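You operate a simulated robot arm through the tools that you are given. There is no shell and no other tool. Be economical: measure what you need, move in short steps, check, and stop when the job is done.

Carry out the task below with a simulated two-armed robot. There is one attempt and no reset: what you move stays moved.

Task
Rehang the large board's coils: blue under NETWORK, white under MAINS, grey under VIDEO, the small black under SOUND.
Fine: blue, white and grey on the upper pegs.

The check looks at the end state, three seconds after you hand in, the way a careful person would. Anything else that was tipped, shoved, dropped, spilled or broken makes it a failure.

Robot
Two 6-joint arms with two-finger parallel grippers on one trunk, on a base that drives. Base frame: it is fixed to the floor where the robot stands at the start and does not move with it; the origin is under the middle of the robot, x ahead of it, y to its left, z up. Units: mm, rad, N and s.
The left shoulder is at the start at [-77, 177, 832], the right one opposite. With the tool pointing down near the work surface each hand reaches from about 100 to 720 mm from the robot's upright axis, wherever it stands, measured 20 degrees to its own side. Places, roughly: lower sound peg [600, 500, 1000]; upper mains peg [600, 100, 1300]; upper network peg [600, 300, 1300]; upper video peg [600, -100, 1300]. Payload 1.57 kg a hand.
Tool frame (each hand has its own): the origin (TCP) lies between the finger pads and is the grasp point; the fingertips stand 30 mm ahead of it; z points along the fingers, y is the line along which they close. Largest opening 80 mm; finger width 17, thickness 12; the body of the gripper, 40 by 82 mm, starts 80 mm behind the TCP.
Orientation is that of the tool frame in the base frame, as [roll, pitch, yaw] about the fixed x, y, z axes, in that order (R = Rz(yaw) Ry(pitch) Rx(roll)). With the fingers straight down and closing along the base's y, the tool's x points along the base's -x, its y along +y and its z along -z.

Tools
- The arms move only by the tool move_arm. It takes "left_steps", "right_steps" or both (then of equal length, played together; a hand with none holds still); each is a list of rows, each a list of 7 numbers: the turn, a rotation vector about the tool's x, y, z in units of 60 degrees (1.0 is 60 degrees), then the shift along the tool's x, y, z in units of 400 mm (1.0 is 400 mm), then the closure, from 0 (fully open) to 1 (shut). In form: [[ax, ay, az, dx, dy, dz, jaw], ...]. A call has 1 to 12 rows; each row is the pose to reach, as a shift and turn from the pose commanded when the call began, along the tool's axes at that moment. A call with a number of a shift or a turn outside -1 to 1 is refused whole. A row lasts 0.2 s, in which the tool goes at most 50 mm and 0.15 rad; a call with a longer step from one row to the next is refused whole, and so is a gripper value outside its range. A pose out of reach is approached as far as the arm can. The call stops where the force on the tool passes 50 N (or 10 N more than at its start, if that is more) or the arm is blocked; 0.2 s more then pass. The fingers move at their own pace (about 72 mm/s each) and stop on an object; they squeeze with about 43 N. The grip force told is the motor's: it shows also when the fingers shut on nothing. Time passes only in rows, and 0.2 s behind the last, so rows that repeat a pose let the fingers close. The reply holds the time, the measured pose of the TCP, the force on the tool along the base axes, the opening and the grip force, in the units named above and with some noise, with the torque about the TCP (base axes, N m) and any sound that the robot's microphone picked up.
- Cameras (640 x 400 px; columns grow to the right, rows downward): "scene" is now at [38.8, 1.1, 1576.9]; the picture's right is [0.06, -1.00, 0.00], its down [-0.66, -0.04, -0.75] and it looks along [0.75, 0.05, -0.66] (base axes); focal length 249 px, centre (320, 200). "left" rides on the left gripper at [72, 7, -122] in its tool frame; the picture's right is [-0.09, 1.00, 0.00], its down [-0.84, -0.08, -0.54] and it looks along [-0.54, -0.05, 0.84] (tool axes); focal length 238 px, centre (320, 200). "right" rides on the right gripper at [72, -7, -122] in its tool frame; the picture's right is [0.09, 1.00, 0.00], its down [-0.84, 0.08, -0.54] and it looks along [-0.54, 0.05, 0.84] (tool axes); focal length 238 px, centre (320, 200). There is no depth. A picture from a camera that has moved, and an enlarged one, comes with that camera's place and axes in the base frame and with its lens. The place of the scene camera against the robot may be out by one fixed shift of up to 25 mm in any direction.
- get_image(camera): a new picture of that camera. It takes no simulated time.
- slide_trunk(by): slides the trunk up (or, below 0, down) by that many mm; the arms and the scene camera ride with it, the base frame stays. It gives what a move gives, with no picture.
- drive_base(legs): drives the robot by 1 to 6 legs, each [ahead, left, turn to the left] in mm, mm and rad, along the robot's own axes; the way and the turn of a leg run together, so that a leg with both is an arc; at most 1500 mm and 3.142 rad a leg. The arms and the cameras ride along, it lands a little off, and it stops where it bumps. It gives what a move gives.
- aim_head(pan, tilt): turns the head with the scene camera to pan (to the left, within 2.496 rad either way) and tilt (down, from -0.506 to 1.204), counted from straight ahead of the robot. It gives what a move gives.
- inspect(camera, box): a new picture of the part [left, top, right, bottom] of that camera's present view, enlarged. It takes no simulated time.
- hand_in(): hands the job in; it is judged then, once.

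Go step by step. Nothing tells you exact positions but the pictures and the camera data: compare them with the known pose of the tool, close in by small moves and look again before you grip or let go. The budget is 120 turns and 92 pictures, counting those below and the enlarged ones. Unless the task says otherwise, let go and move clear before handing in, and close with one line.

The tools are called after "Emit:" as name(argument=value, ...) on one line, values as JSON. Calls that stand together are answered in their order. move_arm: Moves the arms, as the interface text tells. Its arguments: {"type":"object","properties":{"left_steps":{"type":"array"},"right_steps":{"type":"array"}},"required":[]} The other tools are called the same way: slide_trunk (by) slides the trunk up or down; drive_base (legs) drives the base; aim_head (pan, tilt) turns the head that bears the scene camera; get_image (camera) takes a picture; inspect (camera, box) takes an enlarged picture of a part of a camera's view; hand_in () hands the job in.

At the start:

```text
t: 0.0
left_tool_pos: [317.5, 331.5, 1000.4]
left_tcp_rot: [3.141, 0.0, -3.141]
left_force: [-0.6, 0.5, 0.7]
left_ft_torque: [-0.03, 0.0, 0.01]
left_finger_gap: 79.8
left_finger_force: 0.1
right_tool_pos: [412.0, -33.3, 1149.6]
right_tcp_rot: [3.141, 0.0, 3.14]
right_force: [-1.1, 0.4, -0.5]
right_ft_torque: [0.0, -0.01, -0.01]
right_finger_gap: 80.1
right_finger_force: 0.1
trunk travel left (down, up): [-275.0, 53.0]
robot x, y, heading: [3.6, 1.8, -0.004]
head pan, tilt: [0.061, 0.723]
```

scene: 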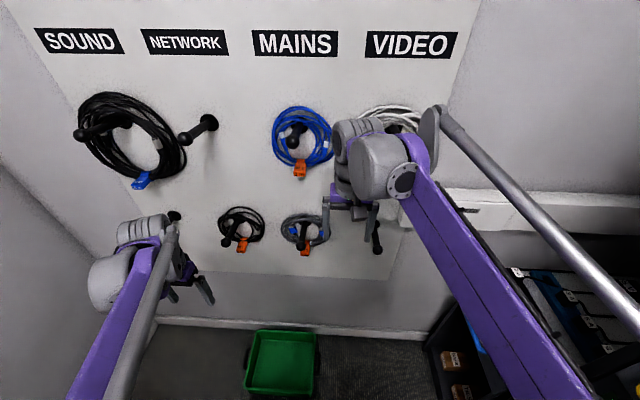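
right: 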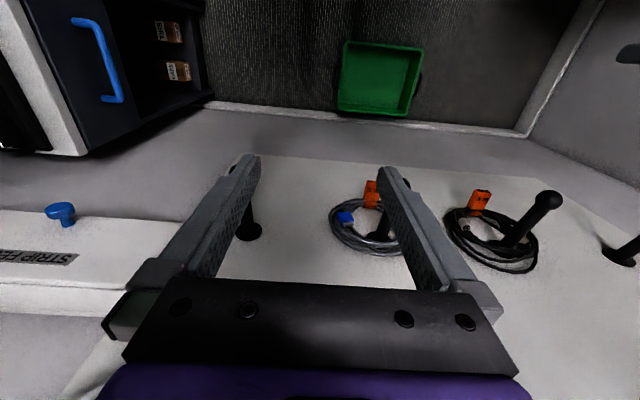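
left: 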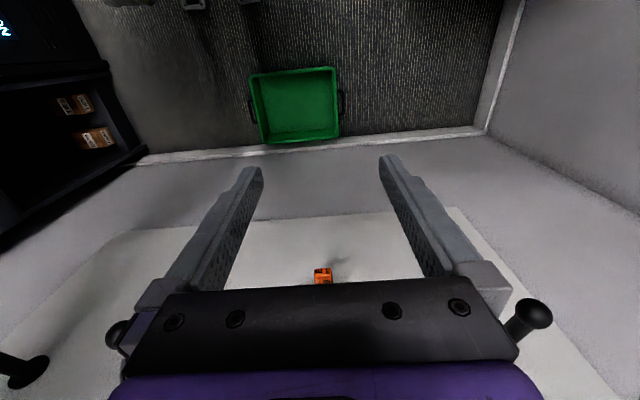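

I see the large board with four columns. The upper row holds large black, an empty peg, blue and white; the lower row has small black under NETWORK and grey under MAINS. I'll aim the head up for a level view and look closer.

Emit:
aim_head(pan=0.2, tilt=0.5)

Emit:
get_image(camera="scene")

Emit:
inspect(camera="scene", box=[200, 120, 440, 270])

```text
t: 0.8
left_tool_pos: [318.8, 332.5, 999.4]
left_tcp_rot: [-3.141, -0.001, -3.14]
left_force: [0.2, 0.3, 1.5]
left_ft_torque: [0.01, -0.01, -0.01]
left_finger_gap: 80.0
left_finger_force: 0.0
right_tool_pos: [413.6, -33.7, 1149.8]
right_tcp_rot: [-3.141, 0.0, 3.141]
right_force: [-0.1, -1.4, 0.2]
right_ft_torque: [0.0, 0.02, 0.01]
right_finger_gap: 79.8
right_finger_force: 0.0
trunk travel left (down, up): [-275.0, 53.0]
robot x, y, heading: [-4.2, 2.8, 0.005]
head pan, tilt: [0.201, 0.499]
```

```text
88 pictures are left
camera scene: at [44.1, 14.1, 1596.5], right [0.2, -0.98, 0.0], down [-0.47, -0.1, -0.88], along [0.86, 0.17, -0.48], focal length 249 px, centre (320, 200)
```

scene: 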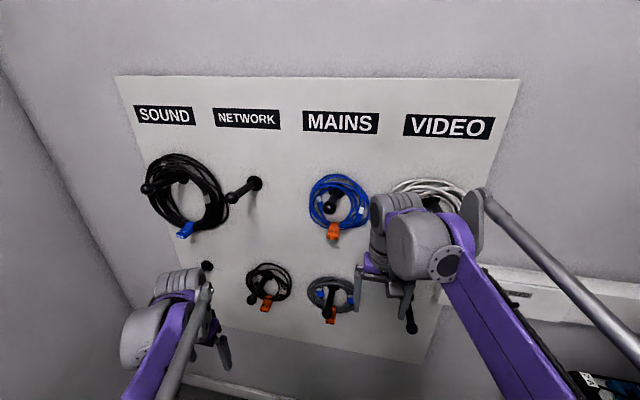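

```text
2.67 times, centred on (320, 195) of scene
camera zoom: at [44.1, 14.1, 1596.5], right [0.2, -0.98, 0.0], down [-0.47, -0.1, -0.88], along [0.86, 0.17, -0.48], focal length 664 px, centre (320, 213)
```

zoom: 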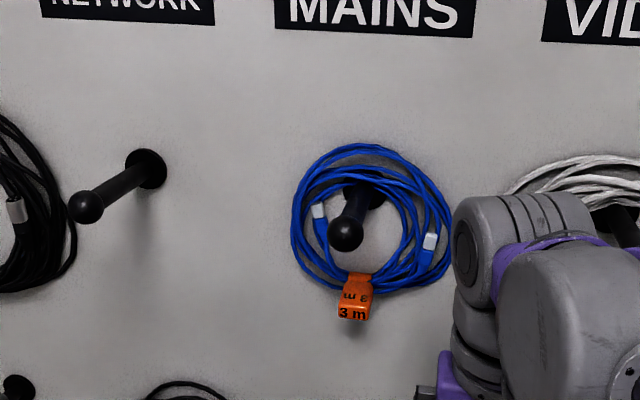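

The pegs stick out about 110 mm toward me and end in balls. I'll point the right hand forward to inspect from closer, and use its known pose to check the scene camera.

Emit:
move_arm(right_steps=[[0, -0.14, 0, 0.05, 0, 0, 0], [0, -0.28, 0, 0.1, 0, 0, 0], [0, -0.42, 0, 0.15, 0, 0, 0], [0, -0.56, 0, 0.2, 0, 0, 0], [0, -0.7, 0, 0.2, 0, 0, 0], [0, -0.84, 0, 0.2, 0, 0, 0], [0, -0.98, 0, 0.2, 0, 0, 0]])

Emit:
move_arm(right_steps=[[0, -0.13, 0, 0, 0, 0, 0], [0, -0.26, 0, 0, 0, 0, 0], [0, -0.39, 0, 0, 0, 0, 0], [0, -0.52, 0, 0, 0, 0, 0]])

Emit:
get_image(camera="right")

Emit:
get_image(camera="scene")

```text
t: 2.4
left_tool_pos: [316.8, 330.8, 1000.6]
left_tcp_rot: [-3.141, 0.0, -3.141]
left_force: [-0.4, 0.2, 0.1]
left_ft_torque: [0.01, 0.01, 0.01]
left_finger_gap: 79.7
left_finger_force: 0.2
right_tool_pos: [332.6, -33.7, 1149.1]
right_tcp_rot: [3.137, 1.028, 3.14]
right_force: [0.0, 0.4, -0.2]
right_ft_torque: [-0.03, -0.01, 0.01]
right_finger_gap: 80.0
right_finger_force: 0.0
trunk travel left (down, up): [-275.0, 53.0]
robot x, y, heading: [3.8, 1.4, 0.001]
head pan, tilt: [0.201, 0.499]
```

```text
t: 3.4
left_tool_pos: [317.0, 332.5, 1000.8]
left_tcp_rot: [-3.141, -0.001, 3.141]
left_force: [0.2, 0.1, 0.7]
left_ft_torque: [-0.02, -0.01, -0.01]
left_finger_gap: 79.9
left_finger_force: 0.0
right_tool_pos: [332.8, -32.9, 1150.8]
right_tcp_rot: [0.185, 1.569, 0.185]
right_force: [-0.3, -0.7, 0.1]
right_ft_torque: [0.02, 0.04, 0.01]
right_finger_gap: 79.9
right_finger_force: 0.0
trunk travel left (down, up): [-275.0, 53.0]
robot x, y, heading: [-0.6, -0.0, -0.001]
head pan, tilt: [0.201, 0.499]
```

```text
86 pictures are left
camera right: at [211.9, -39.1, 1077.8], right [0.0, 1.0, -0.09], down [-0.54, 0.08, 0.84], along [0.84, 0.05, 0.54], focal length 238 px, centre (320, 200)
```

right: 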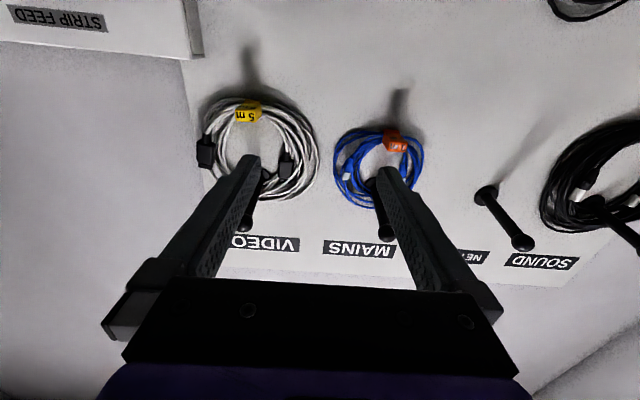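

```text
85 pictures are left
camera scene: at [44.4, 14.5, 1596.5], right [0.2, -0.98, 0.0], down [-0.47, -0.1, -0.88], along [0.86, 0.17, -0.48], focal length 249 px, centre (320, 200)
```

scene: 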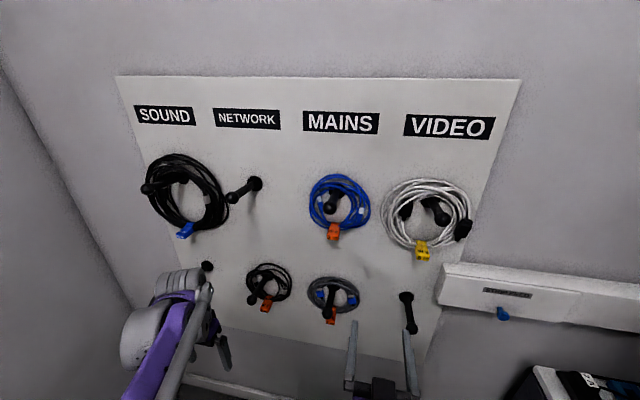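

Pegs are tilted up, so the coils sit back against the board, and I can see the upper coils from below. I'll park the right hand to the side and bring the left hand, pointing forward, in front of blue's lower right to grip it radially there.

Emit:
move_arm(left_steps=[[0, -0.14, 0, 0, -0.096, -0.066, 0], [0, -0.28, 0, 0, -0.192, -0.132, 0], [0, -0.42, 0, 0, -0.288, -0.198, 0], [0, -0.56, 0, 0, -0.384, -0.264, 0], [0, -0.7, 0, 0, -0.48, -0.33, 0], [0, -0.84, 0, 0, -0.576, -0.396, 0], [0, -0.98, 0, 0, -0.672, -0.46, 0]], right_steps=[[0, 0, 0, 0, -0.1, 0, 0], [0, 0, 0, 0, -0.2, 0, 0], [0, 0, 0, 0, -0.3, 0, 0], [0, 0, 0, 0, -0.4, 0, 0], [0, 0, 0, 0, -0.5, 0, 0], [0, 0, 0, 0, -0.6, 0, 0], [0, 0, 0, 0, -0.7, 0, 0]])

Emit:
move_arm(left_steps=[[0, -0.13, 0, 0, 0, 0, 0], [0, -0.26, 0, 0, 0, 0, 0], [0, -0.39, 0, 0, 0, 0, 0], [0, -0.52, 0, 0, 0, 0, 0]])

Emit:
get_image(camera="left")

Emit:
get_image(camera="scene")

```text
t: 5.0
left_tool_pos: [315.2, 63.3, 1182.8]
left_tcp_rot: [-3.14, 1.027, 3.142]
left_force: [-0.9, -0.7, 0.6]
left_ft_torque: [0.02, 0.0, 0.02]
left_finger_gap: 80.1
left_finger_force: 0.1
right_tool_pos: [334.7, -168.3, 1149.4]
right_tcp_rot: [0.146, 1.566, 0.149]
right_force: [0.1, 0.3, 0.2]
right_ft_torque: [-0.02, 0.01, -0.01]
right_finger_gap: 80.1
right_finger_force: 0.1
right hand out of reach, approached as far as the arm can: row 4, 5, 6, 7
trunk travel left (down, up): [-275.0, 53.0]
robot x, y, heading: [-1.1, 0.0, -0.0]
head pan, tilt: [0.201, 0.499]
```

```text
t: 6.0
left_tool_pos: [316.3, 62.7, 1183.5]
left_tcp_rot: [-0.051, 1.57, -0.05]
left_force: [-0.6, -0.2, 0.1]
left_ft_torque: [0.0, -0.04, 0.01]
left_finger_gap: 79.9
left_finger_force: 0.1
right_tool_pos: [334.6, -167.1, 1150.3]
right_tcp_rot: [0.122, 1.566, 0.121]
right_force: [-0.1, 0.0, 0.3]
right_ft_torque: [0.01, 0.02, 0.02]
right_finger_gap: 79.8
right_finger_force: 0.1
trunk travel left (down, up): [-275.0, 53.0]
robot x, y, heading: [-1.2, -2.7, -0.002]
head pan, tilt: [0.201, 0.499]
```

```text
84 pictures are left
camera left: at [194.1, 70.1, 1113.0], right [0.0, 1.0, 0.09], down [-0.54, -0.08, 0.84], along [0.84, -0.05, 0.54], focal length 238 px, centre (320, 200)
```

left: 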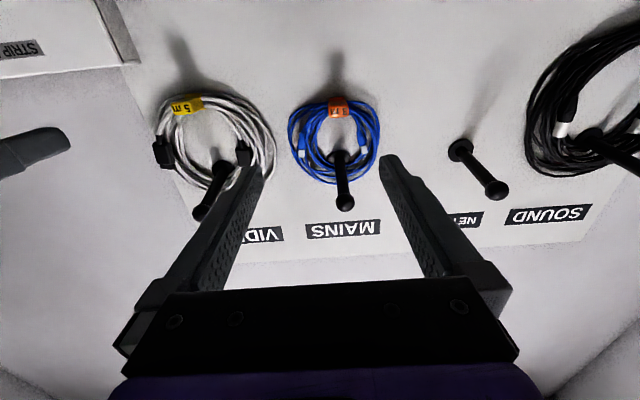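

```text
83 pictures are left
camera scene: at [44.2, 14.0, 1596.5], right [0.2, -0.98, 0.0], down [-0.47, -0.1, -0.88], along [0.86, 0.18, -0.48], focal length 249 px, centre (320, 200)
```

scene: 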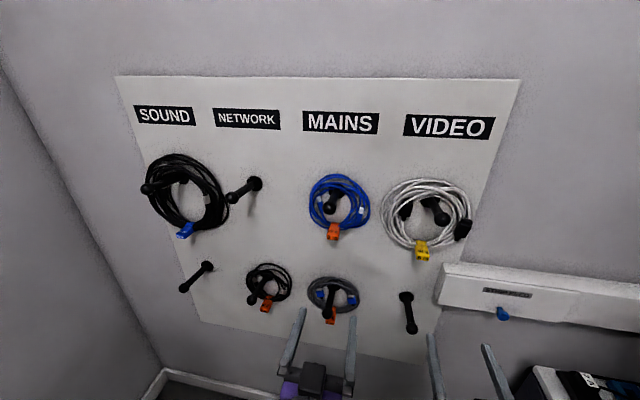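

Triangulating from both hand cameras puts the board at about x=640 and the peg balls at about x=500, z=1318. I'll zoom in on blue from the left camera before choosing the grip spot.

Emit:
inspect(camera="left", box=[140, 60, 400, 222])

Emit:
inspect(camera="scene", box=[290, 150, 490, 275])

```text
2.46 times, centred on (270, 141) of left
camera zoom: at [194.1, 70.1, 1113.0], right [0.0, 1.0, 0.09], down [-0.54, -0.08, 0.84], along [0.84, -0.05, 0.54], focal length 587 px, centre (443, 345)
```

zoom: 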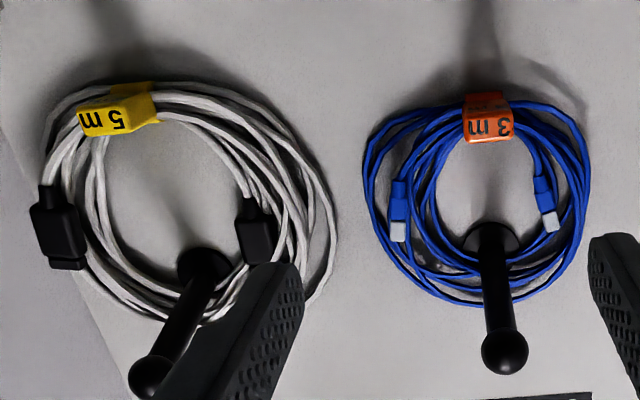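

```text
3.20 times, centred on (390, 212) of scene
camera zoom: at [44.2, 14.0, 1596.5], right [0.2, -0.98, 0.0], down [-0.47, -0.1, -0.88], along [0.86, 0.18, -0.48], focal length 797 px, centre (96, 160)
```

zoom: 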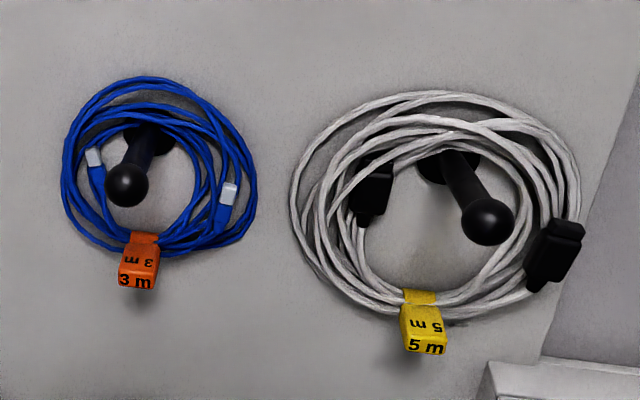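

Blue's 5 o'clock stretch, between the orange tag and the plug, is clean and sits near (622, 53, 1203). I'll move the left hand in front of it, rolled 60° so the fingers close radially.

Emit:
move_arm(left_steps=[[0, 0, 0.14, -0.01, -0.005, 0.06, 0.1], [0, 0, 0.28, -0.02, -0.01, 0.13, 0.2], [0, 0, 0.42, -0.03, -0.015, 0.2, 0.25], [0, 0, 0.56, -0.04, -0.02, 0.27, 0.25], [0, 0, 0.7, -0.05, -0.025, 0.34, 0.25], [0, 0, 0.84, -0.05, -0.025, 0.4, 0.25], [0, 0, 0.98, -0.05, -0.025, 0.46, 0.25]])

Emit:
get_image(camera="left")

Emit:
inspect(camera="scene", box=[250, 150, 450, 275])

```text
t: 7.5
left_tool_pos: [500.1, 53.0, 1203.3]
left_tcp_rot: [1.569, 0.542, 1.572]
left_force: [-0.2, 0.4, -0.2]
left_ft_torque: [-0.04, -0.04, -0.01]
left_finger_gap: 60.1
left_finger_force: 0.0
right_tool_pos: [333.9, -167.8, 1148.5]
right_tcp_rot: [0.151, 1.568, 0.152]
right_force: [-0.4, 0.0, 0.0]
right_ft_torque: [0.03, -0.02, 0.01]
right_finger_gap: 80.0
right_finger_force: 0.0
trunk travel left (down, up): [-275.0, 53.0]
robot x, y, heading: [1.6, 2.1, 0.0]
head pan, tilt: [0.201, 0.499]
```

```text
80 pictures are left
camera left: at [377.5, 119.7, 1172.5], right [0.0, 0.43, 0.9], down [-0.54, -0.76, 0.37], along [0.84, -0.49, 0.23], focal length 238 px, centre (320, 200)
```

left: 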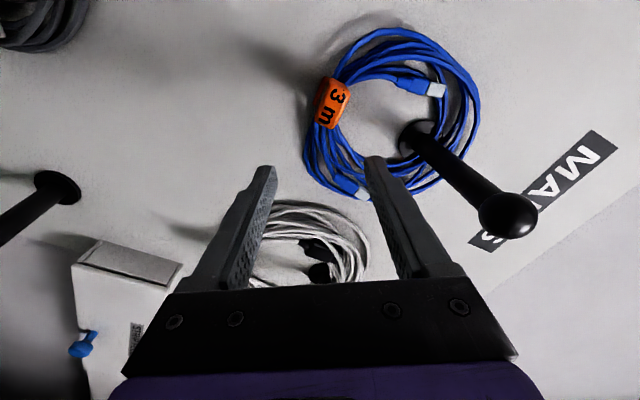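

```text
3.20 times, centred on (350, 212) of scene
camera zoom: at [45.1, 13.9, 1596.5], right [0.2, -0.98, 0.0], down [-0.47, -0.1, -0.88], along [0.86, 0.18, -0.48], focal length 797 px, centre (224, 160)
```

zoom: 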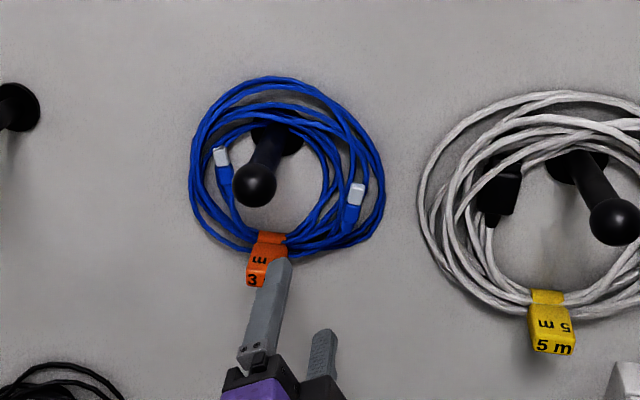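

Re-triangulating from the two left views puts the mains ball at (500, 90, 1319), the coil near x=595 and the board near 620. The fingers line up with the clean stretch, so I'll advance 60 mm, edging slightly away from the tag, and look.

Emit:
move_arm(left_steps=[[0, 0, 0, -0.015, 0, 0.05, 0.25], [0, 0, 0, -0.015, 0, 0.1, 0.25], [0, 0, 0, -0.015, 0, 0.15, 0.25]])

Emit:
get_image(camera="left")

```text
t: 8.3
left_tool_pos: [561.2, 49.1, 1206.7]
left_tcp_rot: [1.57, 0.545, 1.57]
left_force: [0.2, -0.8, -0.6]
left_ft_torque: [-0.02, 0.03, 0.0]
left_finger_gap: 59.9
left_finger_force: 0.0
right_tool_pos: [333.8, -167.5, 1150.0]
right_tcp_rot: [0.133, 1.567, 0.133]
right_force: [0.0, -0.3, 0.7]
right_ft_torque: [-0.01, 0.02, -0.01]
right_finger_gap: 80.0
right_finger_force: 0.0
trunk travel left (down, up): [-275.0, 53.0]
robot x, y, heading: [3.9, -1.0, -0.004]
head pan, tilt: [0.201, 0.499]
```

```text
78 pictures are left
camera left: at [438.2, 114.4, 1177.0], right [0.0, 0.44, 0.9], down [-0.54, -0.76, 0.37], along [0.84, -0.49, 0.24], focal length 238 px, centre (320, 200)
```

left: 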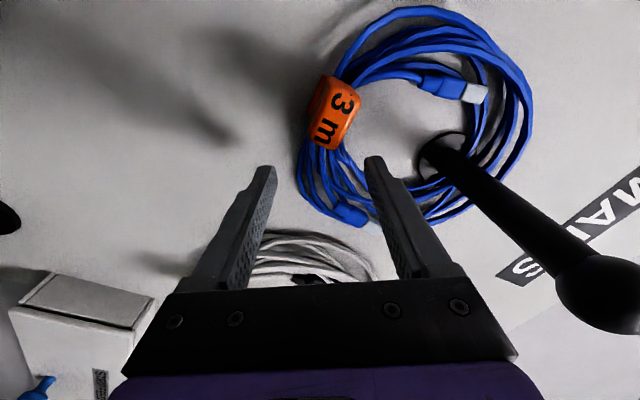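

The bundle lies between the fingers, clear of the tag. I'll advance 20 mm more and check for contact before closing.

Emit:
move_arm(left_steps=[[0, 0, 0, 0, 0.01, 0.02, 0.25], [0, 0, 0, 0, 0.01, 0.04, 0.25], [0, 0, 0, 0, 0.01, 0.052, 0.25]])

Emit:
get_image(camera="left")

```text
t: 9.2
left_tool_pos: [581.2, 49.7, 1211.0]
left_tcp_rot: [1.57, 0.545, 1.571]
left_force: [-0.9, 0.3, 0.5]
left_ft_torque: [0.0, 0.0, 0.01]
left_finger_gap: 60.2
left_finger_force: 0.0
right_tool_pos: [334.4, -167.5, 1149.9]
right_tcp_rot: [0.083, 1.57, 0.086]
right_force: [-0.5, -0.7, -0.1]
right_ft_torque: [0.01, 0.0, 0.0]
right_finger_gap: 79.8
right_finger_force: 0.1
trunk travel left (down, up): [-275.0, 53.0]
robot x, y, heading: [-3.4, -2.7, 0.005]
head pan, tilt: [0.201, 0.499]
```

```text
77 pictures are left
camera left: at [458.9, 115.9, 1180.2], right [0.0, 0.44, 0.9], down [-0.54, -0.76, 0.37], along [0.84, -0.49, 0.24], focal length 238 px, centre (320, 200)
```

left: 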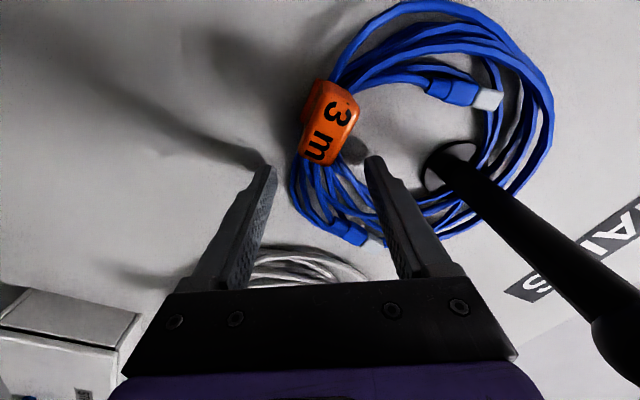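

Fingertip shadows show the board is close. I'll ease 8 mm more in and close on the bundle.

Emit:
move_arm(left_steps=[[0, 0, 0, 0, 0, 0.01, 0.25], [0, 0, 0, 0, 0, 0.02, 0.25], [0, 0, 0, 0, 0, 0.02, 0.5], [0, 0, 0, 0, 0, 0.02, 0.75], [0, 0, 0, 0, 0, 0.02, 1], [0, 0, 0, 0, 0, 0.02, 1], [0, 0, 0, 0, 0, 0.02, 1]])

Emit:
get_image(camera="left")

```text
t: 10.8
left_tool_pos: [588.5, 49.4, 1211.9]
left_tcp_rot: [1.568, 0.545, 1.569]
left_force: [-13.5, -0.9, -7.8]
left_ft_torque: [-0.08, 0.38, -0.02]
left_finger_gap: 23.0
left_finger_force: 35.2
right_tool_pos: [332.5, -167.0, 1150.1]
right_tcp_rot: [0.07, 1.567, 0.071]
right_force: [0.5, 0.3, 0.0]
right_ft_torque: [0.06, -0.01, -0.01]
right_finger_gap: 79.9
right_finger_force: 0.1
trunk travel left (down, up): [-275.0, 53.0]
robot x, y, heading: [-4.4, -3.0, -0.002]
head pan, tilt: [0.201, 0.499]
```

```text
76 pictures are left
camera left: at [465.6, 115.8, 1180.6], right [0.0, 0.44, 0.9], down [-0.54, -0.76, 0.37], along [0.84, -0.49, 0.24], focal length 238 px, centre (320, 200)
```

left: 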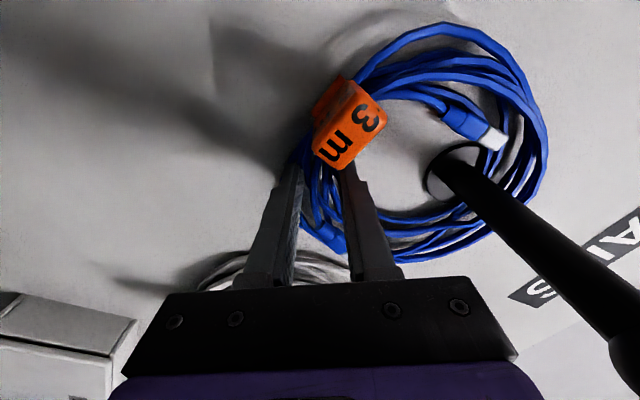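

Gripped, with a 23 mm opening. Next I'll lift about 45 mm with a slight shift back, so the ring's hole is centred around the peg's ball height.

Emit:
move_arm(left_steps=[[0, 0, 0, -0.005, 0.012, -0.015, 1], [0, 0, 0, -0.014, 0.036, -0.03, 1], [0, 0, 0, -0.023, 0.06, -0.04, 1], [0, 0, 0, -0.032, 0.084, -0.05, 1], [0, 0, 0, -0.041, 0.107, -0.05, 1]])

Emit:
get_image(camera="left")

Emit:
inspect(camera="scene", box=[250, 130, 450, 255])

```text
t: 11.9
left_tool_pos: [568.3, 59.5, 1255.0]
left_tcp_rot: [1.57, 0.545, 1.57]
left_force: [-0.2, -0.8, -0.6]
left_ft_torque: [-0.06, 0.04, 0.04]
left_finger_gap: 22.7
left_finger_force: 35.1
right_tool_pos: [332.3, -167.7, 1150.2]
right_tcp_rot: [0.077, 1.567, 0.08]
right_force: [-1.0, 0.6, 0.1]
right_ft_torque: [-0.04, 0.01, 0.01]
right_finger_gap: 80.1
right_finger_force: 0.1
trunk travel left (down, up): [-275.0, 53.0]
robot x, y, heading: [-0.3, -0.7, -0.001]
head pan, tilt: [0.201, 0.499]
```

```text
75 pictures are left
camera left: at [446.3, 124.5, 1224.6], right [0.0, 0.44, 0.9], down [-0.54, -0.76, 0.37], along [0.84, -0.49, 0.24], focal length 238 px, centre (320, 200)
```

left: 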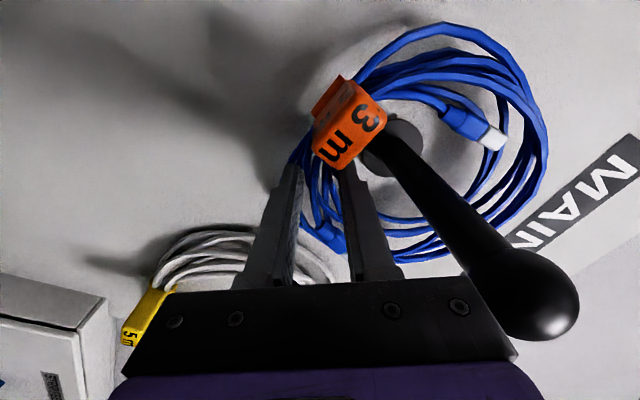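

```text
3.20 times, centred on (350, 192) of scene
camera zoom: at [44.2, 14.2, 1596.5], right [0.2, -0.98, 0.0], down [-0.47, -0.1, -0.88], along [0.86, 0.17, -0.48], focal length 797 px, centre (224, 224)
```

zoom: 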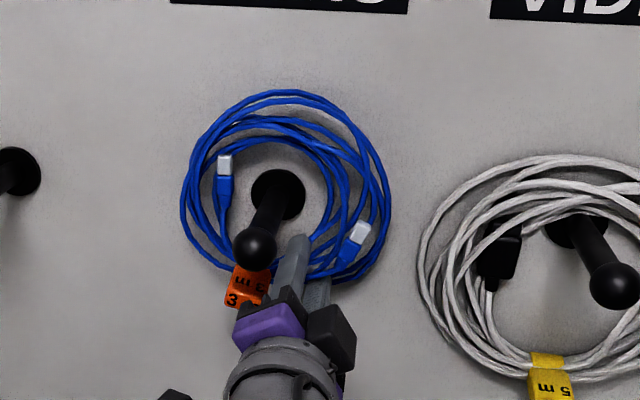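

The coil is free of load and the peg sits mid-hole. I'll lower it 6 mm for clearance and pull straight back 150 mm off the peg.

Emit:
move_arm(left_steps=[[0, 0, 0, 0.004, -0.006, -0.04, 1], [0, 0, 0, 0.008, -0.012, -0.1, 1], [0, 0, 0, 0.008, -0.012, -0.18, 1], [0, 0, 0, 0.008, -0.012, -0.27, 1], [0, 0, 0, 0.008, -0.012, -0.36, 1], [0, 0, 0, 0.008, -0.012, -0.42, 1]])

Emit:
get_image(camera="left")

Emit:
get_image(camera="scene")

```text
t: 13.3
left_tool_pos: [405.2, 58.1, 1249.8]
left_tcp_rot: [1.571, 0.544, 1.57]
left_force: [0.1, -0.1, -0.3]
left_ft_torque: [-0.07, 0.06, 0.02]
left_finger_gap: 22.9
left_finger_force: 36.0
right_tool_pos: [332.6, -167.1, 1151.1]
right_tcp_rot: [0.014, 1.567, 0.014]
right_force: [0.1, -0.6, 0.3]
right_ft_torque: [0.01, 0.0, 0.0]
right_finger_gap: 80.0
right_finger_force: 0.1
trunk travel left (down, up): [-275.0, 53.0]
robot x, y, heading: [-3.7, 1.1, -0.002]
head pan, tilt: [0.201, 0.499]
```

```text
73 pictures are left
camera left: at [281.7, 123.8, 1218.6], right [0.0, 0.44, 0.9], down [-0.54, -0.76, 0.37], along [0.84, -0.49, 0.24], focal length 238 px, centre (320, 200)
```

left: 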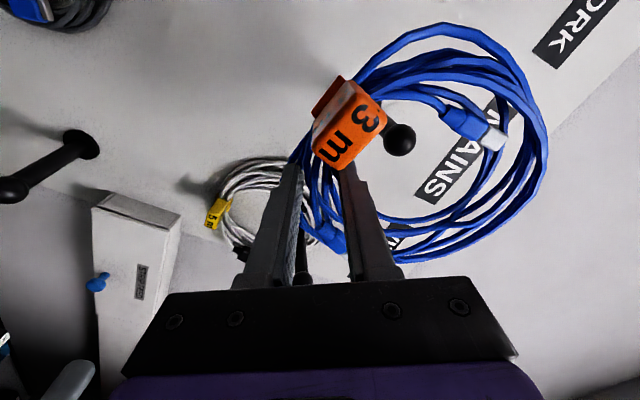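

```text
72 pictures are left
camera scene: at [43.6, 14.5, 1596.5], right [0.2, -0.98, 0.0], down [-0.47, -0.1, -0.88], along [0.86, 0.17, -0.48], focal length 249 px, centre (320, 200)
```

scene: 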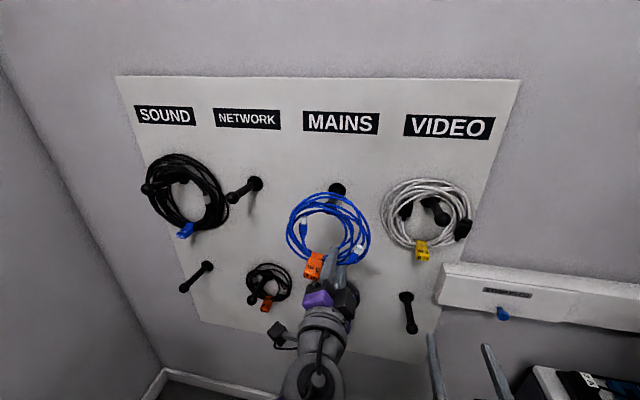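

Blue is off the peg. The network ball should be near (500, 320, 1320), so I'll carry blue 230 mm to the left and check the alignment.

Emit:
move_arm(left_steps=[[0, 0, 0, 0.082, 0.05, 0, 1], [0, 0, 0, 0.164, 0.1, 0, 1], [0, 0, 0, 0.246, 0.15, 0, 1], [0, 0, 0, 0.328, 0.2, 0, 1], [0, 0, 0, 0.41, 0.248, 0, 1], [0, 0, 0, 0.492, 0.298, 0, 1]])

Emit:
get_image(camera="left")

Emit:
inspect(camera="scene", box=[150, 130, 350, 255])

```text
t: 14.8
left_tool_pos: [403.7, 171.3, 1251.9]
left_tcp_rot: [1.572, 0.544, 1.576]
left_force: [0.3, 0.3, -1.2]
left_ft_torque: [-0.02, 0.04, 0.01]
left_finger_gap: 23.0
left_finger_force: 35.4
left hand out of reach, approached as far as the arm can: row 3, 4, 5, 6
right_tool_pos: [334.2, -167.2, 1149.9]
right_tcp_rot: [0.07, 1.567, 0.073]
right_force: [0.3, -0.2, 0.5]
right_ft_torque: [0.02, 0.0, 0.0]
right_finger_gap: 80.1
right_finger_force: 0.0
trunk travel left (down, up): [-275.0, 53.0]
robot x, y, heading: [3.1, -0.2, 0.002]
head pan, tilt: [0.201, 0.499]
```

```text
71 pictures are left
camera left: at [280.4, 235.5, 1221.3], right [0.0, 0.44, 0.9], down [-0.54, -0.76, 0.37], along [0.84, -0.48, 0.24], focal length 238 px, centre (320, 200)
```

left: 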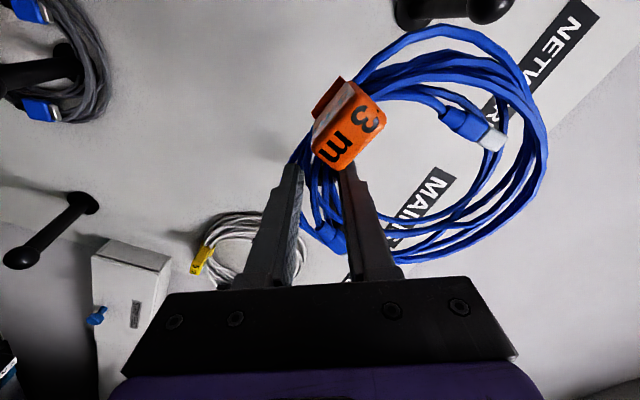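

```text
3.20 times, centred on (250, 192) of scene
camera zoom: at [44.2, 14.2, 1596.5], right [0.2, -0.98, 0.0], down [-0.47, -0.1, -0.88], along [0.86, 0.17, -0.48], focal length 797 px, centre (544, 224)
```

zoom: 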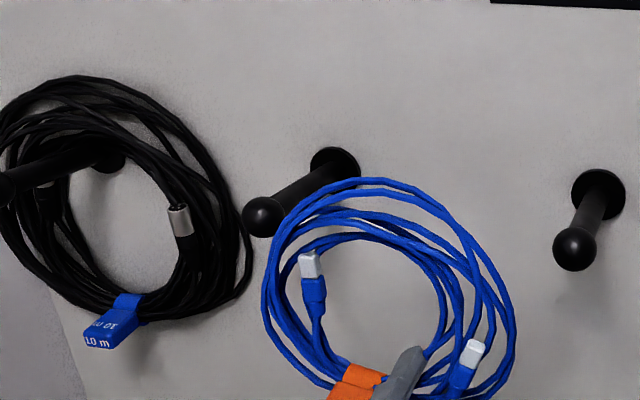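

The left arm hits its sideways limit with the fingers forward, so I'll drive the base left about 117 mm to bring blue in front of the network peg.

Emit:
drive_base(legs=[[0, 117, 0]])

Emit:
get_image(camera="left")

Emit:
get_image(camera="scene")

```text
t: 16.4
left_tool_pos: [402.9, 289.0, 1252.8]
left_tcp_rot: [1.572, 0.545, 1.576]
left_force: [-0.3, 0.4, -1.3]
left_ft_torque: [-0.02, 0.04, 0.01]
left_finger_gap: 22.8
left_finger_force: 36.1
right_tool_pos: [334.2, -48.1, 1150.9]
right_tcp_rot: [0.047, 1.568, 0.046]
right_force: [-0.5, 0.7, -0.5]
right_ft_torque: [0.05, 0.01, -0.03]
right_finger_gap: 80.1
right_finger_force: 0.1
trunk travel left (down, up): [-275.0, 53.0]
robot x, y, heading: [1.0, 117.4, -0.003]
head pan, tilt: [0.201, 0.499]
```

```text
69 pictures are left
camera left: at [280.6, 354.2, 1221.3], right [0.0, 0.44, 0.9], down [-0.54, -0.76, 0.37], along [0.84, -0.48, 0.24], focal length 238 px, centre (320, 200)
```

left: 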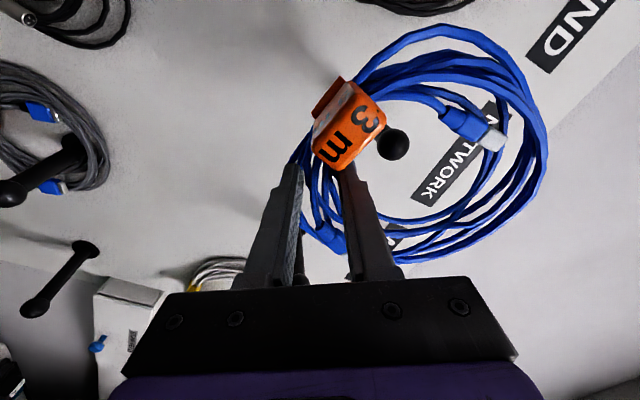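

```text
68 pictures are left
camera scene: at [44.2, 133.2, 1596.5], right [0.2, -0.98, 0.0], down [-0.47, -0.1, -0.88], along [0.86, 0.17, -0.48], focal length 249 px, centre (320, 200)
```

scene: 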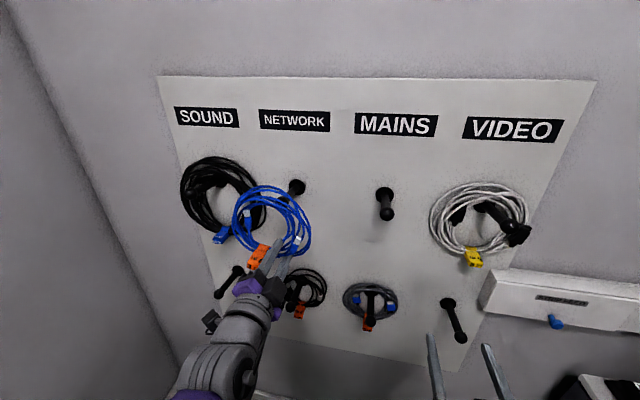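

The network ball triangulates to (500, 316, 1318), almost the same relative to the hand as when I pulled blue off. I'll shift 8 mm right and 3 mm down, then go straight in so the ring passes over the ball.

Emit:
move_arm(left_steps=[[0, 0, 0, -0.013, -0.017, 0, 1], [0, 0, 0, -0.013, -0.017, 0.06, 1], [0, 0, 0, -0.013, -0.017, 0.12, 1], [0, 0, 0, -0.013, -0.017, 0.18, 1], [0, 0, 0, -0.013, -0.017, 0.2, 1]])

Emit:
get_image(camera="left")

Emit:
inspect(camera="scene", box=[170, 130, 370, 255])

```text
t: 17.6
left_tool_pos: [484.1, 282.4, 1248.5]
left_tcp_rot: [1.573, 0.543, 1.576]
left_force: [-0.2, 0.2, -2.3]
left_ft_torque: [-0.04, 0.02, -0.01]
left_finger_gap: 22.9
left_finger_force: 35.8
right_tool_pos: [333.3, -49.4, 1150.6]
right_tcp_rot: [0.081, 1.567, 0.082]
right_force: [-0.6, 0.7, -0.3]
right_ft_torque: [0.01, 0.03, 0.01]
right_finger_gap: 80.0
right_finger_force: 0.0
trunk travel left (down, up): [-275.0, 53.0]
robot x, y, heading: [-1.0, 116.9, -0.006]
head pan, tilt: [0.201, 0.499]
```

```text
67 pictures are left
camera left: at [361.5, 346.8, 1218.6], right [0.0, 0.44, 0.9], down [-0.54, -0.76, 0.37], along [0.84, -0.48, 0.24], focal length 238 px, centre (320, 200)
```

left: 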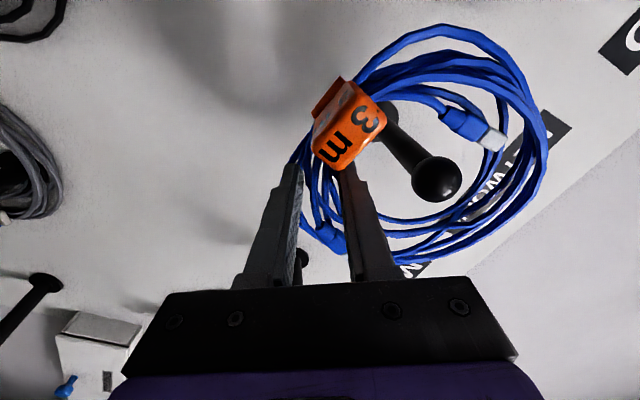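

```text
3.20 times, centred on (270, 192) of scene
camera zoom: at [44.1, 133.0, 1596.5], right [0.2, -0.98, 0.0], down [-0.47, -0.1, -0.88], along [0.86, 0.17, -0.48], focal length 797 px, centre (480, 224)
```

zoom: 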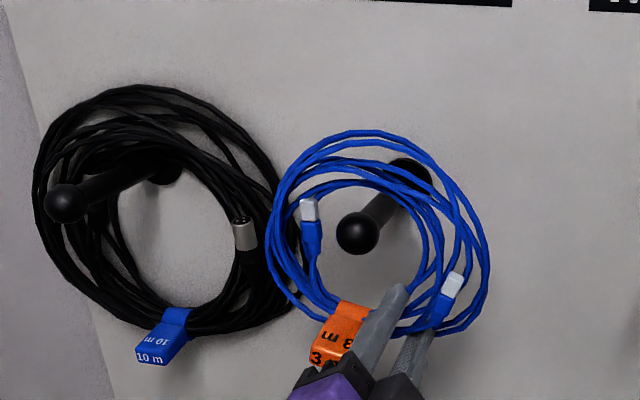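

The ball is inside the ring's hole in both views. I'll go another 84 mm in.

Emit:
move_arm(left_steps=[[0, 0, 0, 0, 0, 0.06, 1], [0, 0, 0, 0, 0, 0.12, 1], [0, 0, 0, 0, 0, 0.17, 1], [0, 0, 0, 0, 0, 0.21, 1]])

Emit:
get_image(camera="left")

Emit:
inspect(camera="scene", box=[170, 130, 370, 255])

```text
t: 18.6
left_tool_pos: [566.9, 282.9, 1247.3]
left_tcp_rot: [1.573, 0.544, 1.575]
left_force: [-0.1, 0.7, -0.6]
left_ft_torque: [-0.05, 0.01, 0.06]
left_finger_gap: 22.7
left_finger_force: 35.2
right_tool_pos: [333.6, -48.9, 1151.2]
right_tcp_rot: [0.104, 1.568, 0.103]
right_force: [0.2, 0.1, -0.5]
right_ft_torque: [0.02, 0.0, -0.01]
right_finger_gap: 79.9
right_finger_force: 0.1
trunk travel left (down, up): [-275.0, 53.0]
robot x, y, heading: [2.1, 115.6, -0.001]
head pan, tilt: [0.201, 0.499]
```

```text
65 pictures are left
camera left: at [444.4, 346.9, 1216.5], right [0.0, 0.44, 0.9], down [-0.54, -0.76, 0.37], along [0.84, -0.48, 0.24], focal length 238 px, centre (320, 200)
```

left: 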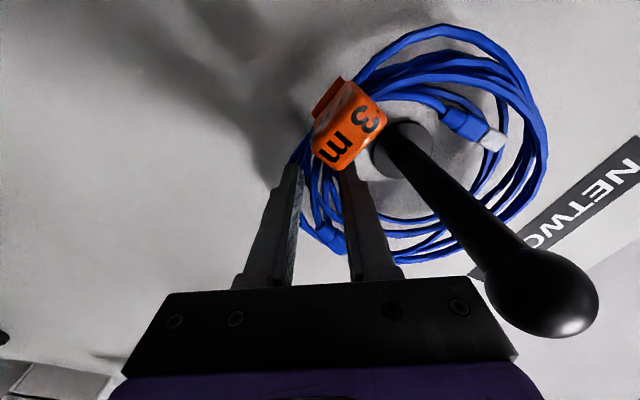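

```text
3.20 times, centred on (270, 192) of scene
camera zoom: at [44.9, 133.0, 1596.5], right [0.2, -0.98, 0.0], down [-0.47, -0.1, -0.88], along [0.86, 0.17, -0.48], focal length 797 px, centre (480, 224)
```

zoom: 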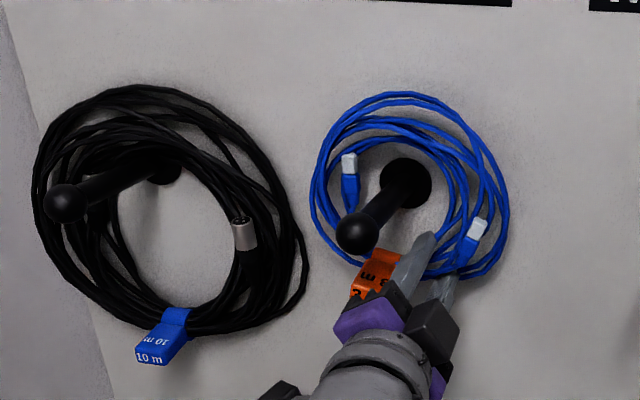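

The ring is over the peg near the board. I'll lower it about 35 mm and set it back onto the peg, checking the force before opening.

Emit:
move_arm(left_steps=[[0, 0, 0, 0.008, -0.02, 0.015, 1], [0, 0, 0, 0.016, -0.04, 0.03, 1], [0, 0, 0, 0.024, -0.06, 0.045, 1], [0, 0, 0, 0.0325, -0.0825, 0.045, 1]])

Emit:
get_image(camera="left")

```text
t: 19.6
left_tool_pos: [584.2, 278.4, 1214.0]
left_tcp_rot: [1.573, 0.544, 1.577]
left_force: [-0.2, 0.0, -0.6]
left_ft_torque: [-0.04, 0.05, 0.0]
left_finger_gap: 22.7
left_finger_force: 35.6
right_tool_pos: [333.8, -49.7, 1149.8]
right_tcp_rot: [0.079, 1.566, 0.077]
right_force: [-0.8, 1.1, -0.1]
right_ft_torque: [0.0, -0.01, -0.05]
right_finger_gap: 80.3
right_finger_force: 0.0
trunk travel left (down, up): [-275.0, 53.0]
robot x, y, heading: [2.0, 120.1, 0.004]
head pan, tilt: [0.201, 0.499]
```

```text
63 pictures are left
camera left: at [461.4, 341.6, 1182.6], right [0.0, 0.44, 0.9], down [-0.54, -0.76, 0.37], along [0.84, -0.48, 0.24], focal length 238 px, centre (320, 200)
```

left: 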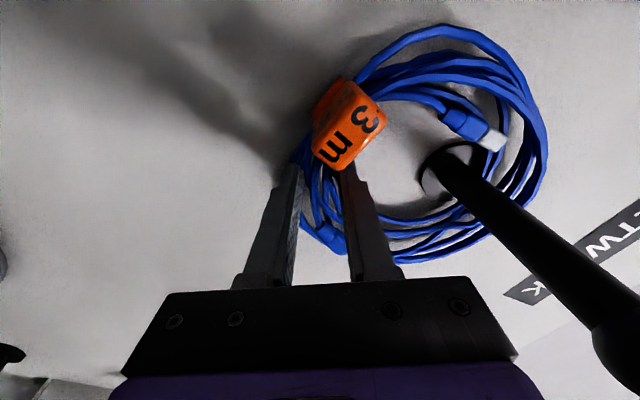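

Nearly resting. I'll go 4 mm lower, then open the jaws partway.

Emit:
move_arm(left_steps=[[0, 0, 0, 0.005, -0.0085, 0, 1], [0, 0, 0, 0.005, -0.0085, 0, 0.75], [0, 0, 0, 0.005, -0.0085, 0, 0.5], [0, 0, 0, 0.005, -0.0085, 0, 0.28], [0, 0, 0, 0.005, -0.0085, 0, 0.28]])

Emit:
get_image(camera="left")

```text
t: 20.9
left_tool_pos: [584.9, 276.2, 1211.0]
left_tcp_rot: [1.569, 0.544, 1.576]
left_force: [0.0, 1.2, 0.3]
left_ft_torque: [0.04, -0.03, 0.02]
left_finger_gap: 57.8
left_finger_force: 0.1
right_tool_pos: [334.4, -48.8, 1149.8]
right_tcp_rot: [0.094, 1.569, 0.097]
right_force: [-0.5, -0.9, -0.5]
right_ft_torque: [-0.02, 0.02, 0.02]
right_finger_gap: 79.9
right_finger_force: 0.1
trunk travel left (down, up): [-275.0, 53.0]
robot x, y, heading: [1.0, 117.7, -0.001]
head pan, tilt: [0.201, 0.499]
```

```text
62 pictures are left
camera left: at [462.2, 341.3, 1178.9], right [0.0, 0.44, 0.9], down [-0.54, -0.76, 0.37], along [0.84, -0.48, 0.24], focal length 238 px, centre (320, 200)
```

left: 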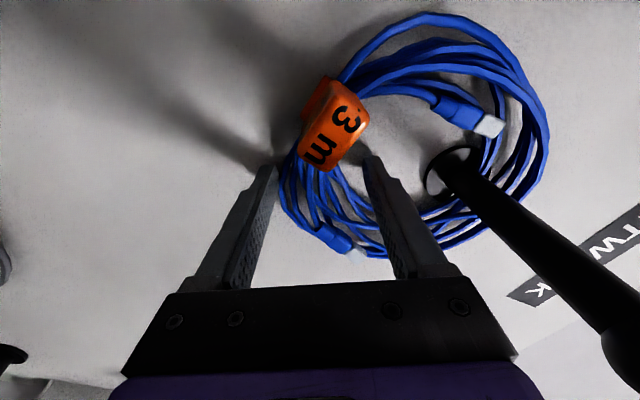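

Blue is hanging freely. I'll nudge the outer finger off the bundle and back straight out.

Emit:
move_arm(left_steps=[[0, 0, 0, 0, -0.006, -0.02, 0.28], [0, 0, 0, 0, -0.006, -0.1, 0.28], [0, 0, 0, 0, -0.006, -0.2, 0.28], [0, 0, 0, 0, -0.006, -0.3, 0.28], [0, 0, 0, 0, -0.006, -0.4, 0.2], [0, 0, 0, 0, -0.006, -0.5, 0]])

Emit:
get_image(camera="scene")

Emit:
get_image(camera="left")

```text
t: 22.2
left_tool_pos: [385.6, 276.4, 1209.0]
left_tcp_rot: [1.57, 0.545, 1.575]
left_force: [-0.3, -1.1, 0.1]
left_ft_torque: [0.02, 0.01, 0.02]
left_finger_gap: 80.3
left_finger_force: 0.0
right_tool_pos: [332.5, -48.4, 1150.5]
right_tcp_rot: [0.025, 1.567, 0.026]
right_force: [-0.3, -0.7, 0.5]
right_ft_torque: [-0.02, 0.0, 0.0]
right_finger_gap: 79.7
right_finger_force: 0.0
trunk travel left (down, up): [-275.0, 53.0]
robot x, y, heading: [0.6, 119.8, -0.002]
head pan, tilt: [0.201, 0.499]
```

```text
61 pictures are left
camera scene: at [42.1, 133.3, 1596.5], right [0.2, -0.98, 0.0], down [-0.47, -0.1, -0.88], along [0.86, 0.17, -0.48], focal length 249 px, centre (320, 200)
```

scene: 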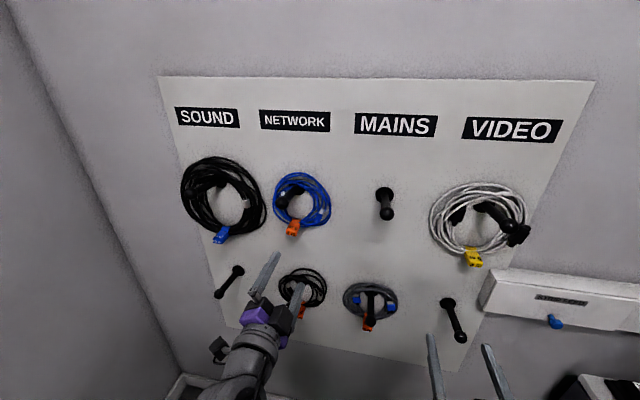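

```text
60 pictures are left
camera left: at [262.3, 340.7, 1177.9], right [0.0, 0.44, 0.9], down [-0.54, -0.76, 0.37], along [0.84, -0.48, 0.24], focal length 238 px, centre (320, 200)
```

left: 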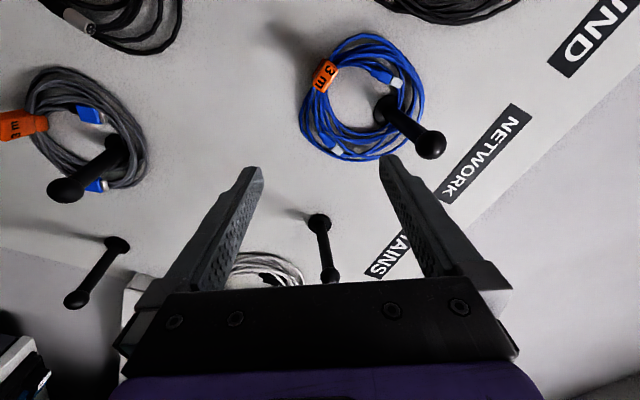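

Blue hangs on the upper network peg, clear of the large black coil. Next is white with the right hand: I'll tuck the left hand back and down, then drive the base to y≈-60.

Emit:
move_arm(left_steps=[[0, 0, 0, 0, 0, -0.1, 0], [0, 0, 0, 0.04, -0.07, -0.18, 0], [0, 0, 0, 0.08, -0.14, -0.2, 0], [0, 0, 0, 0.13, -0.22, -0.2, 0], [0, 0, 0, 0.18, -0.3, -0.2, 0], [0, 0, 0, 0.233, -0.385, -0.2, 0]])

Emit:
drive_base(legs=[[0, -178, 0]])

Emit:
get_image(camera="right")

Emit:
get_image(camera="scene")

```text
t: 23.9
left_tool_pos: [332.8, 267.4, 1047.2]
left_tcp_rot: [1.569, 0.543, 1.575]
left_force: [-0.5, 0.9, 0.5]
left_ft_torque: [0.02, 0.04, 0.02]
left_finger_gap: 80.2
left_finger_force: 0.1
left hand out of reach, approached as far as the arm can: row 2, 3, 4
right_tool_pos: [332.1, -48.5, 1151.0]
right_tcp_rot: [0.064, 1.566, 0.063]
right_force: [-1.0, 0.8, 0.1]
right_ft_torque: [-0.02, 0.01, -0.05]
right_finger_gap: 79.9
right_finger_force: 0.0
trunk travel left (down, up): [-275.0, 53.0]
robot x, y, heading: [2.3, 118.7, 0.001]
head pan, tilt: [0.201, 0.499]
stopped in row 6 (left hand): the arm was blocked; the commanded pose is now the measured one
```

```text
t: 26.0
left_tool_pos: [333.9, 92.1, 1046.3]
left_tcp_rot: [1.571, 0.542, 1.578]
left_force: [-0.2, -0.7, -0.6]
left_ft_torque: [-0.01, -0.01, -0.03]
left_finger_gap: 80.3
left_finger_force: 0.1
right_tool_pos: [335.5, -224.4, 1149.8]
right_tcp_rot: [0.13, 1.567, 0.134]
right_force: [-0.4, -0.1, 0.2]
right_ft_torque: [-0.01, 0.01, 0.0]
right_finger_gap: 80.0
right_finger_force: 0.0
trunk travel left (down, up): [-275.0, 53.0]
robot x, y, heading: [-0.6, -58.0, 0.002]
head pan, tilt: [0.201, 0.499]
```

```text
59 pictures are left
camera right: at [213.4, -230.9, 1077.5], right [0.0, 1.0, -0.09], down [-0.55, 0.08, 0.83], along [0.84, 0.05, 0.54], focal length 238 px, centre (320, 200)
```

right: 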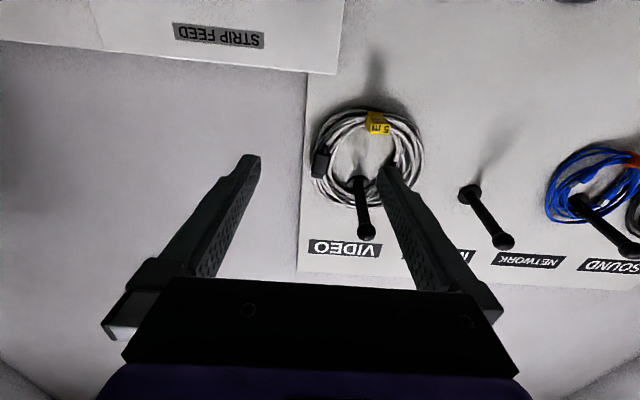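

```text
58 pictures are left
camera scene: at [44.6, -43.3, 1596.5], right [0.2, -0.98, 0.0], down [-0.47, -0.1, -0.88], along [0.86, 0.18, -0.48], focal length 249 px, centre (320, 200)
```

scene: 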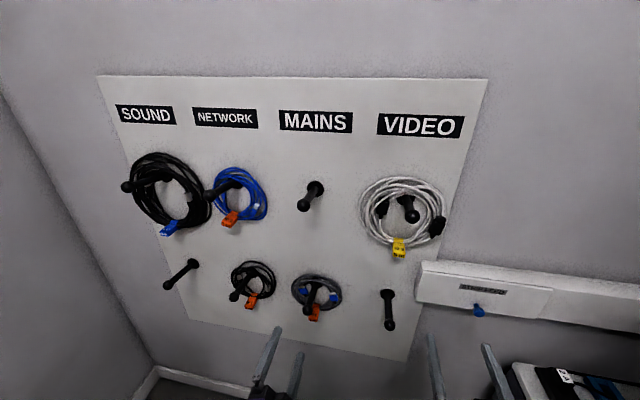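

White hangs on the video peg (ball near y=-136), and its ring centre is near (598, -133, 1230). I'll bring the right hand in front of its 5 o'clock stretch, between tag and plug, rolled about 55°.

Emit:
move_arm(right_steps=[[0, 0, 0.131, -0.006, 0.0165, 0.06, 0.1], [0, 0, 0.262, -0.012, 0.033, 0.12, 0.1], [0, 0, 0.393, -0.018, 0.05, 0.18, 0.1], [0, 0, 0.524, -0.024, 0.066, 0.24, 0.1], [0, 0, 0.655, -0.03, 0.082, 0.3, 0.1], [0, 0, 0.786, -0.036, 0.1, 0.36, 0.1], [0, 0, 0.917, -0.04, 0.115, 0.41, 0.1]])

Emit:
get_image(camera="right")

Emit:
inspect(camera="scene", box=[300, 150, 500, 275])

```text
t: 27.6
left_tool_pos: [335.5, 91.8, 1047.0]
left_tcp_rot: [1.57, 0.543, 1.577]
left_force: [-0.5, -0.3, -0.9]
left_ft_torque: [0.0, 0.01, 0.04]
left_finger_gap: 80.1
left_finger_force: 0.1
right_tool_pos: [496.4, -162.4, 1167.8]
right_tcp_rot: [1.583, 0.614, 1.569]
right_force: [-0.6, -0.3, -0.6]
right_ft_torque: [0.0, -0.01, -0.01]
right_finger_gap: 71.8
right_finger_force: 0.0
right hand out of reach, approached as far as the arm can: row 7
trunk travel left (down, up): [-275.0, 53.0]
robot x, y, heading: [-1.9, -58.2, 0.002]
head pan, tilt: [0.201, 0.499]
```

```text
57 pictures are left
camera right: at [375.2, -105.8, 1121.6], right [0.01, 0.65, 0.76], down [-0.54, -0.64, 0.55], along [0.84, -0.42, 0.34], focal length 238 px, centre (320, 200)
```

right: 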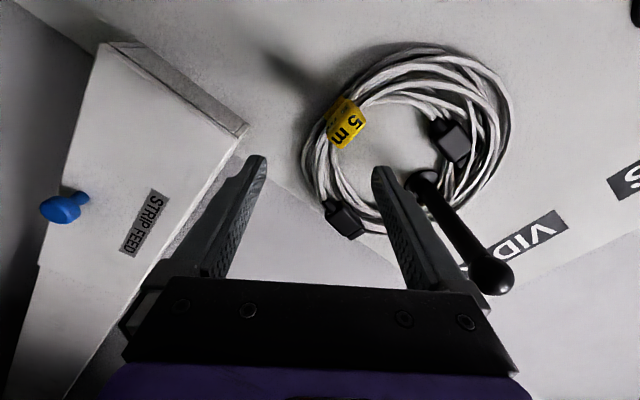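

```text
3.20 times, centred on (400, 212) of scene
camera zoom: at [45.3, -42.7, 1596.5], right [0.2, -0.98, 0.0], down [-0.47, -0.1, -0.88], along [0.86, 0.18, -0.48], focal length 797 px, centre (64, 160)
```

zoom: 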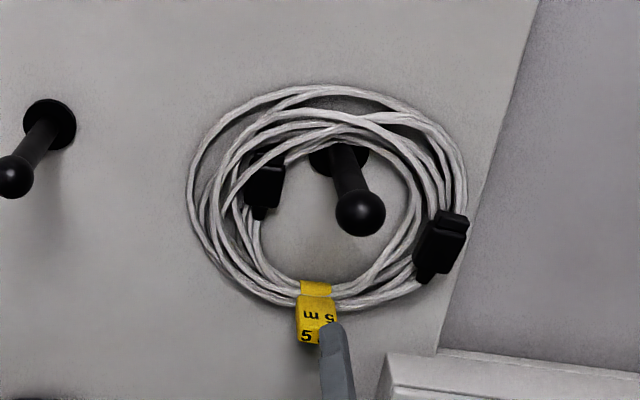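

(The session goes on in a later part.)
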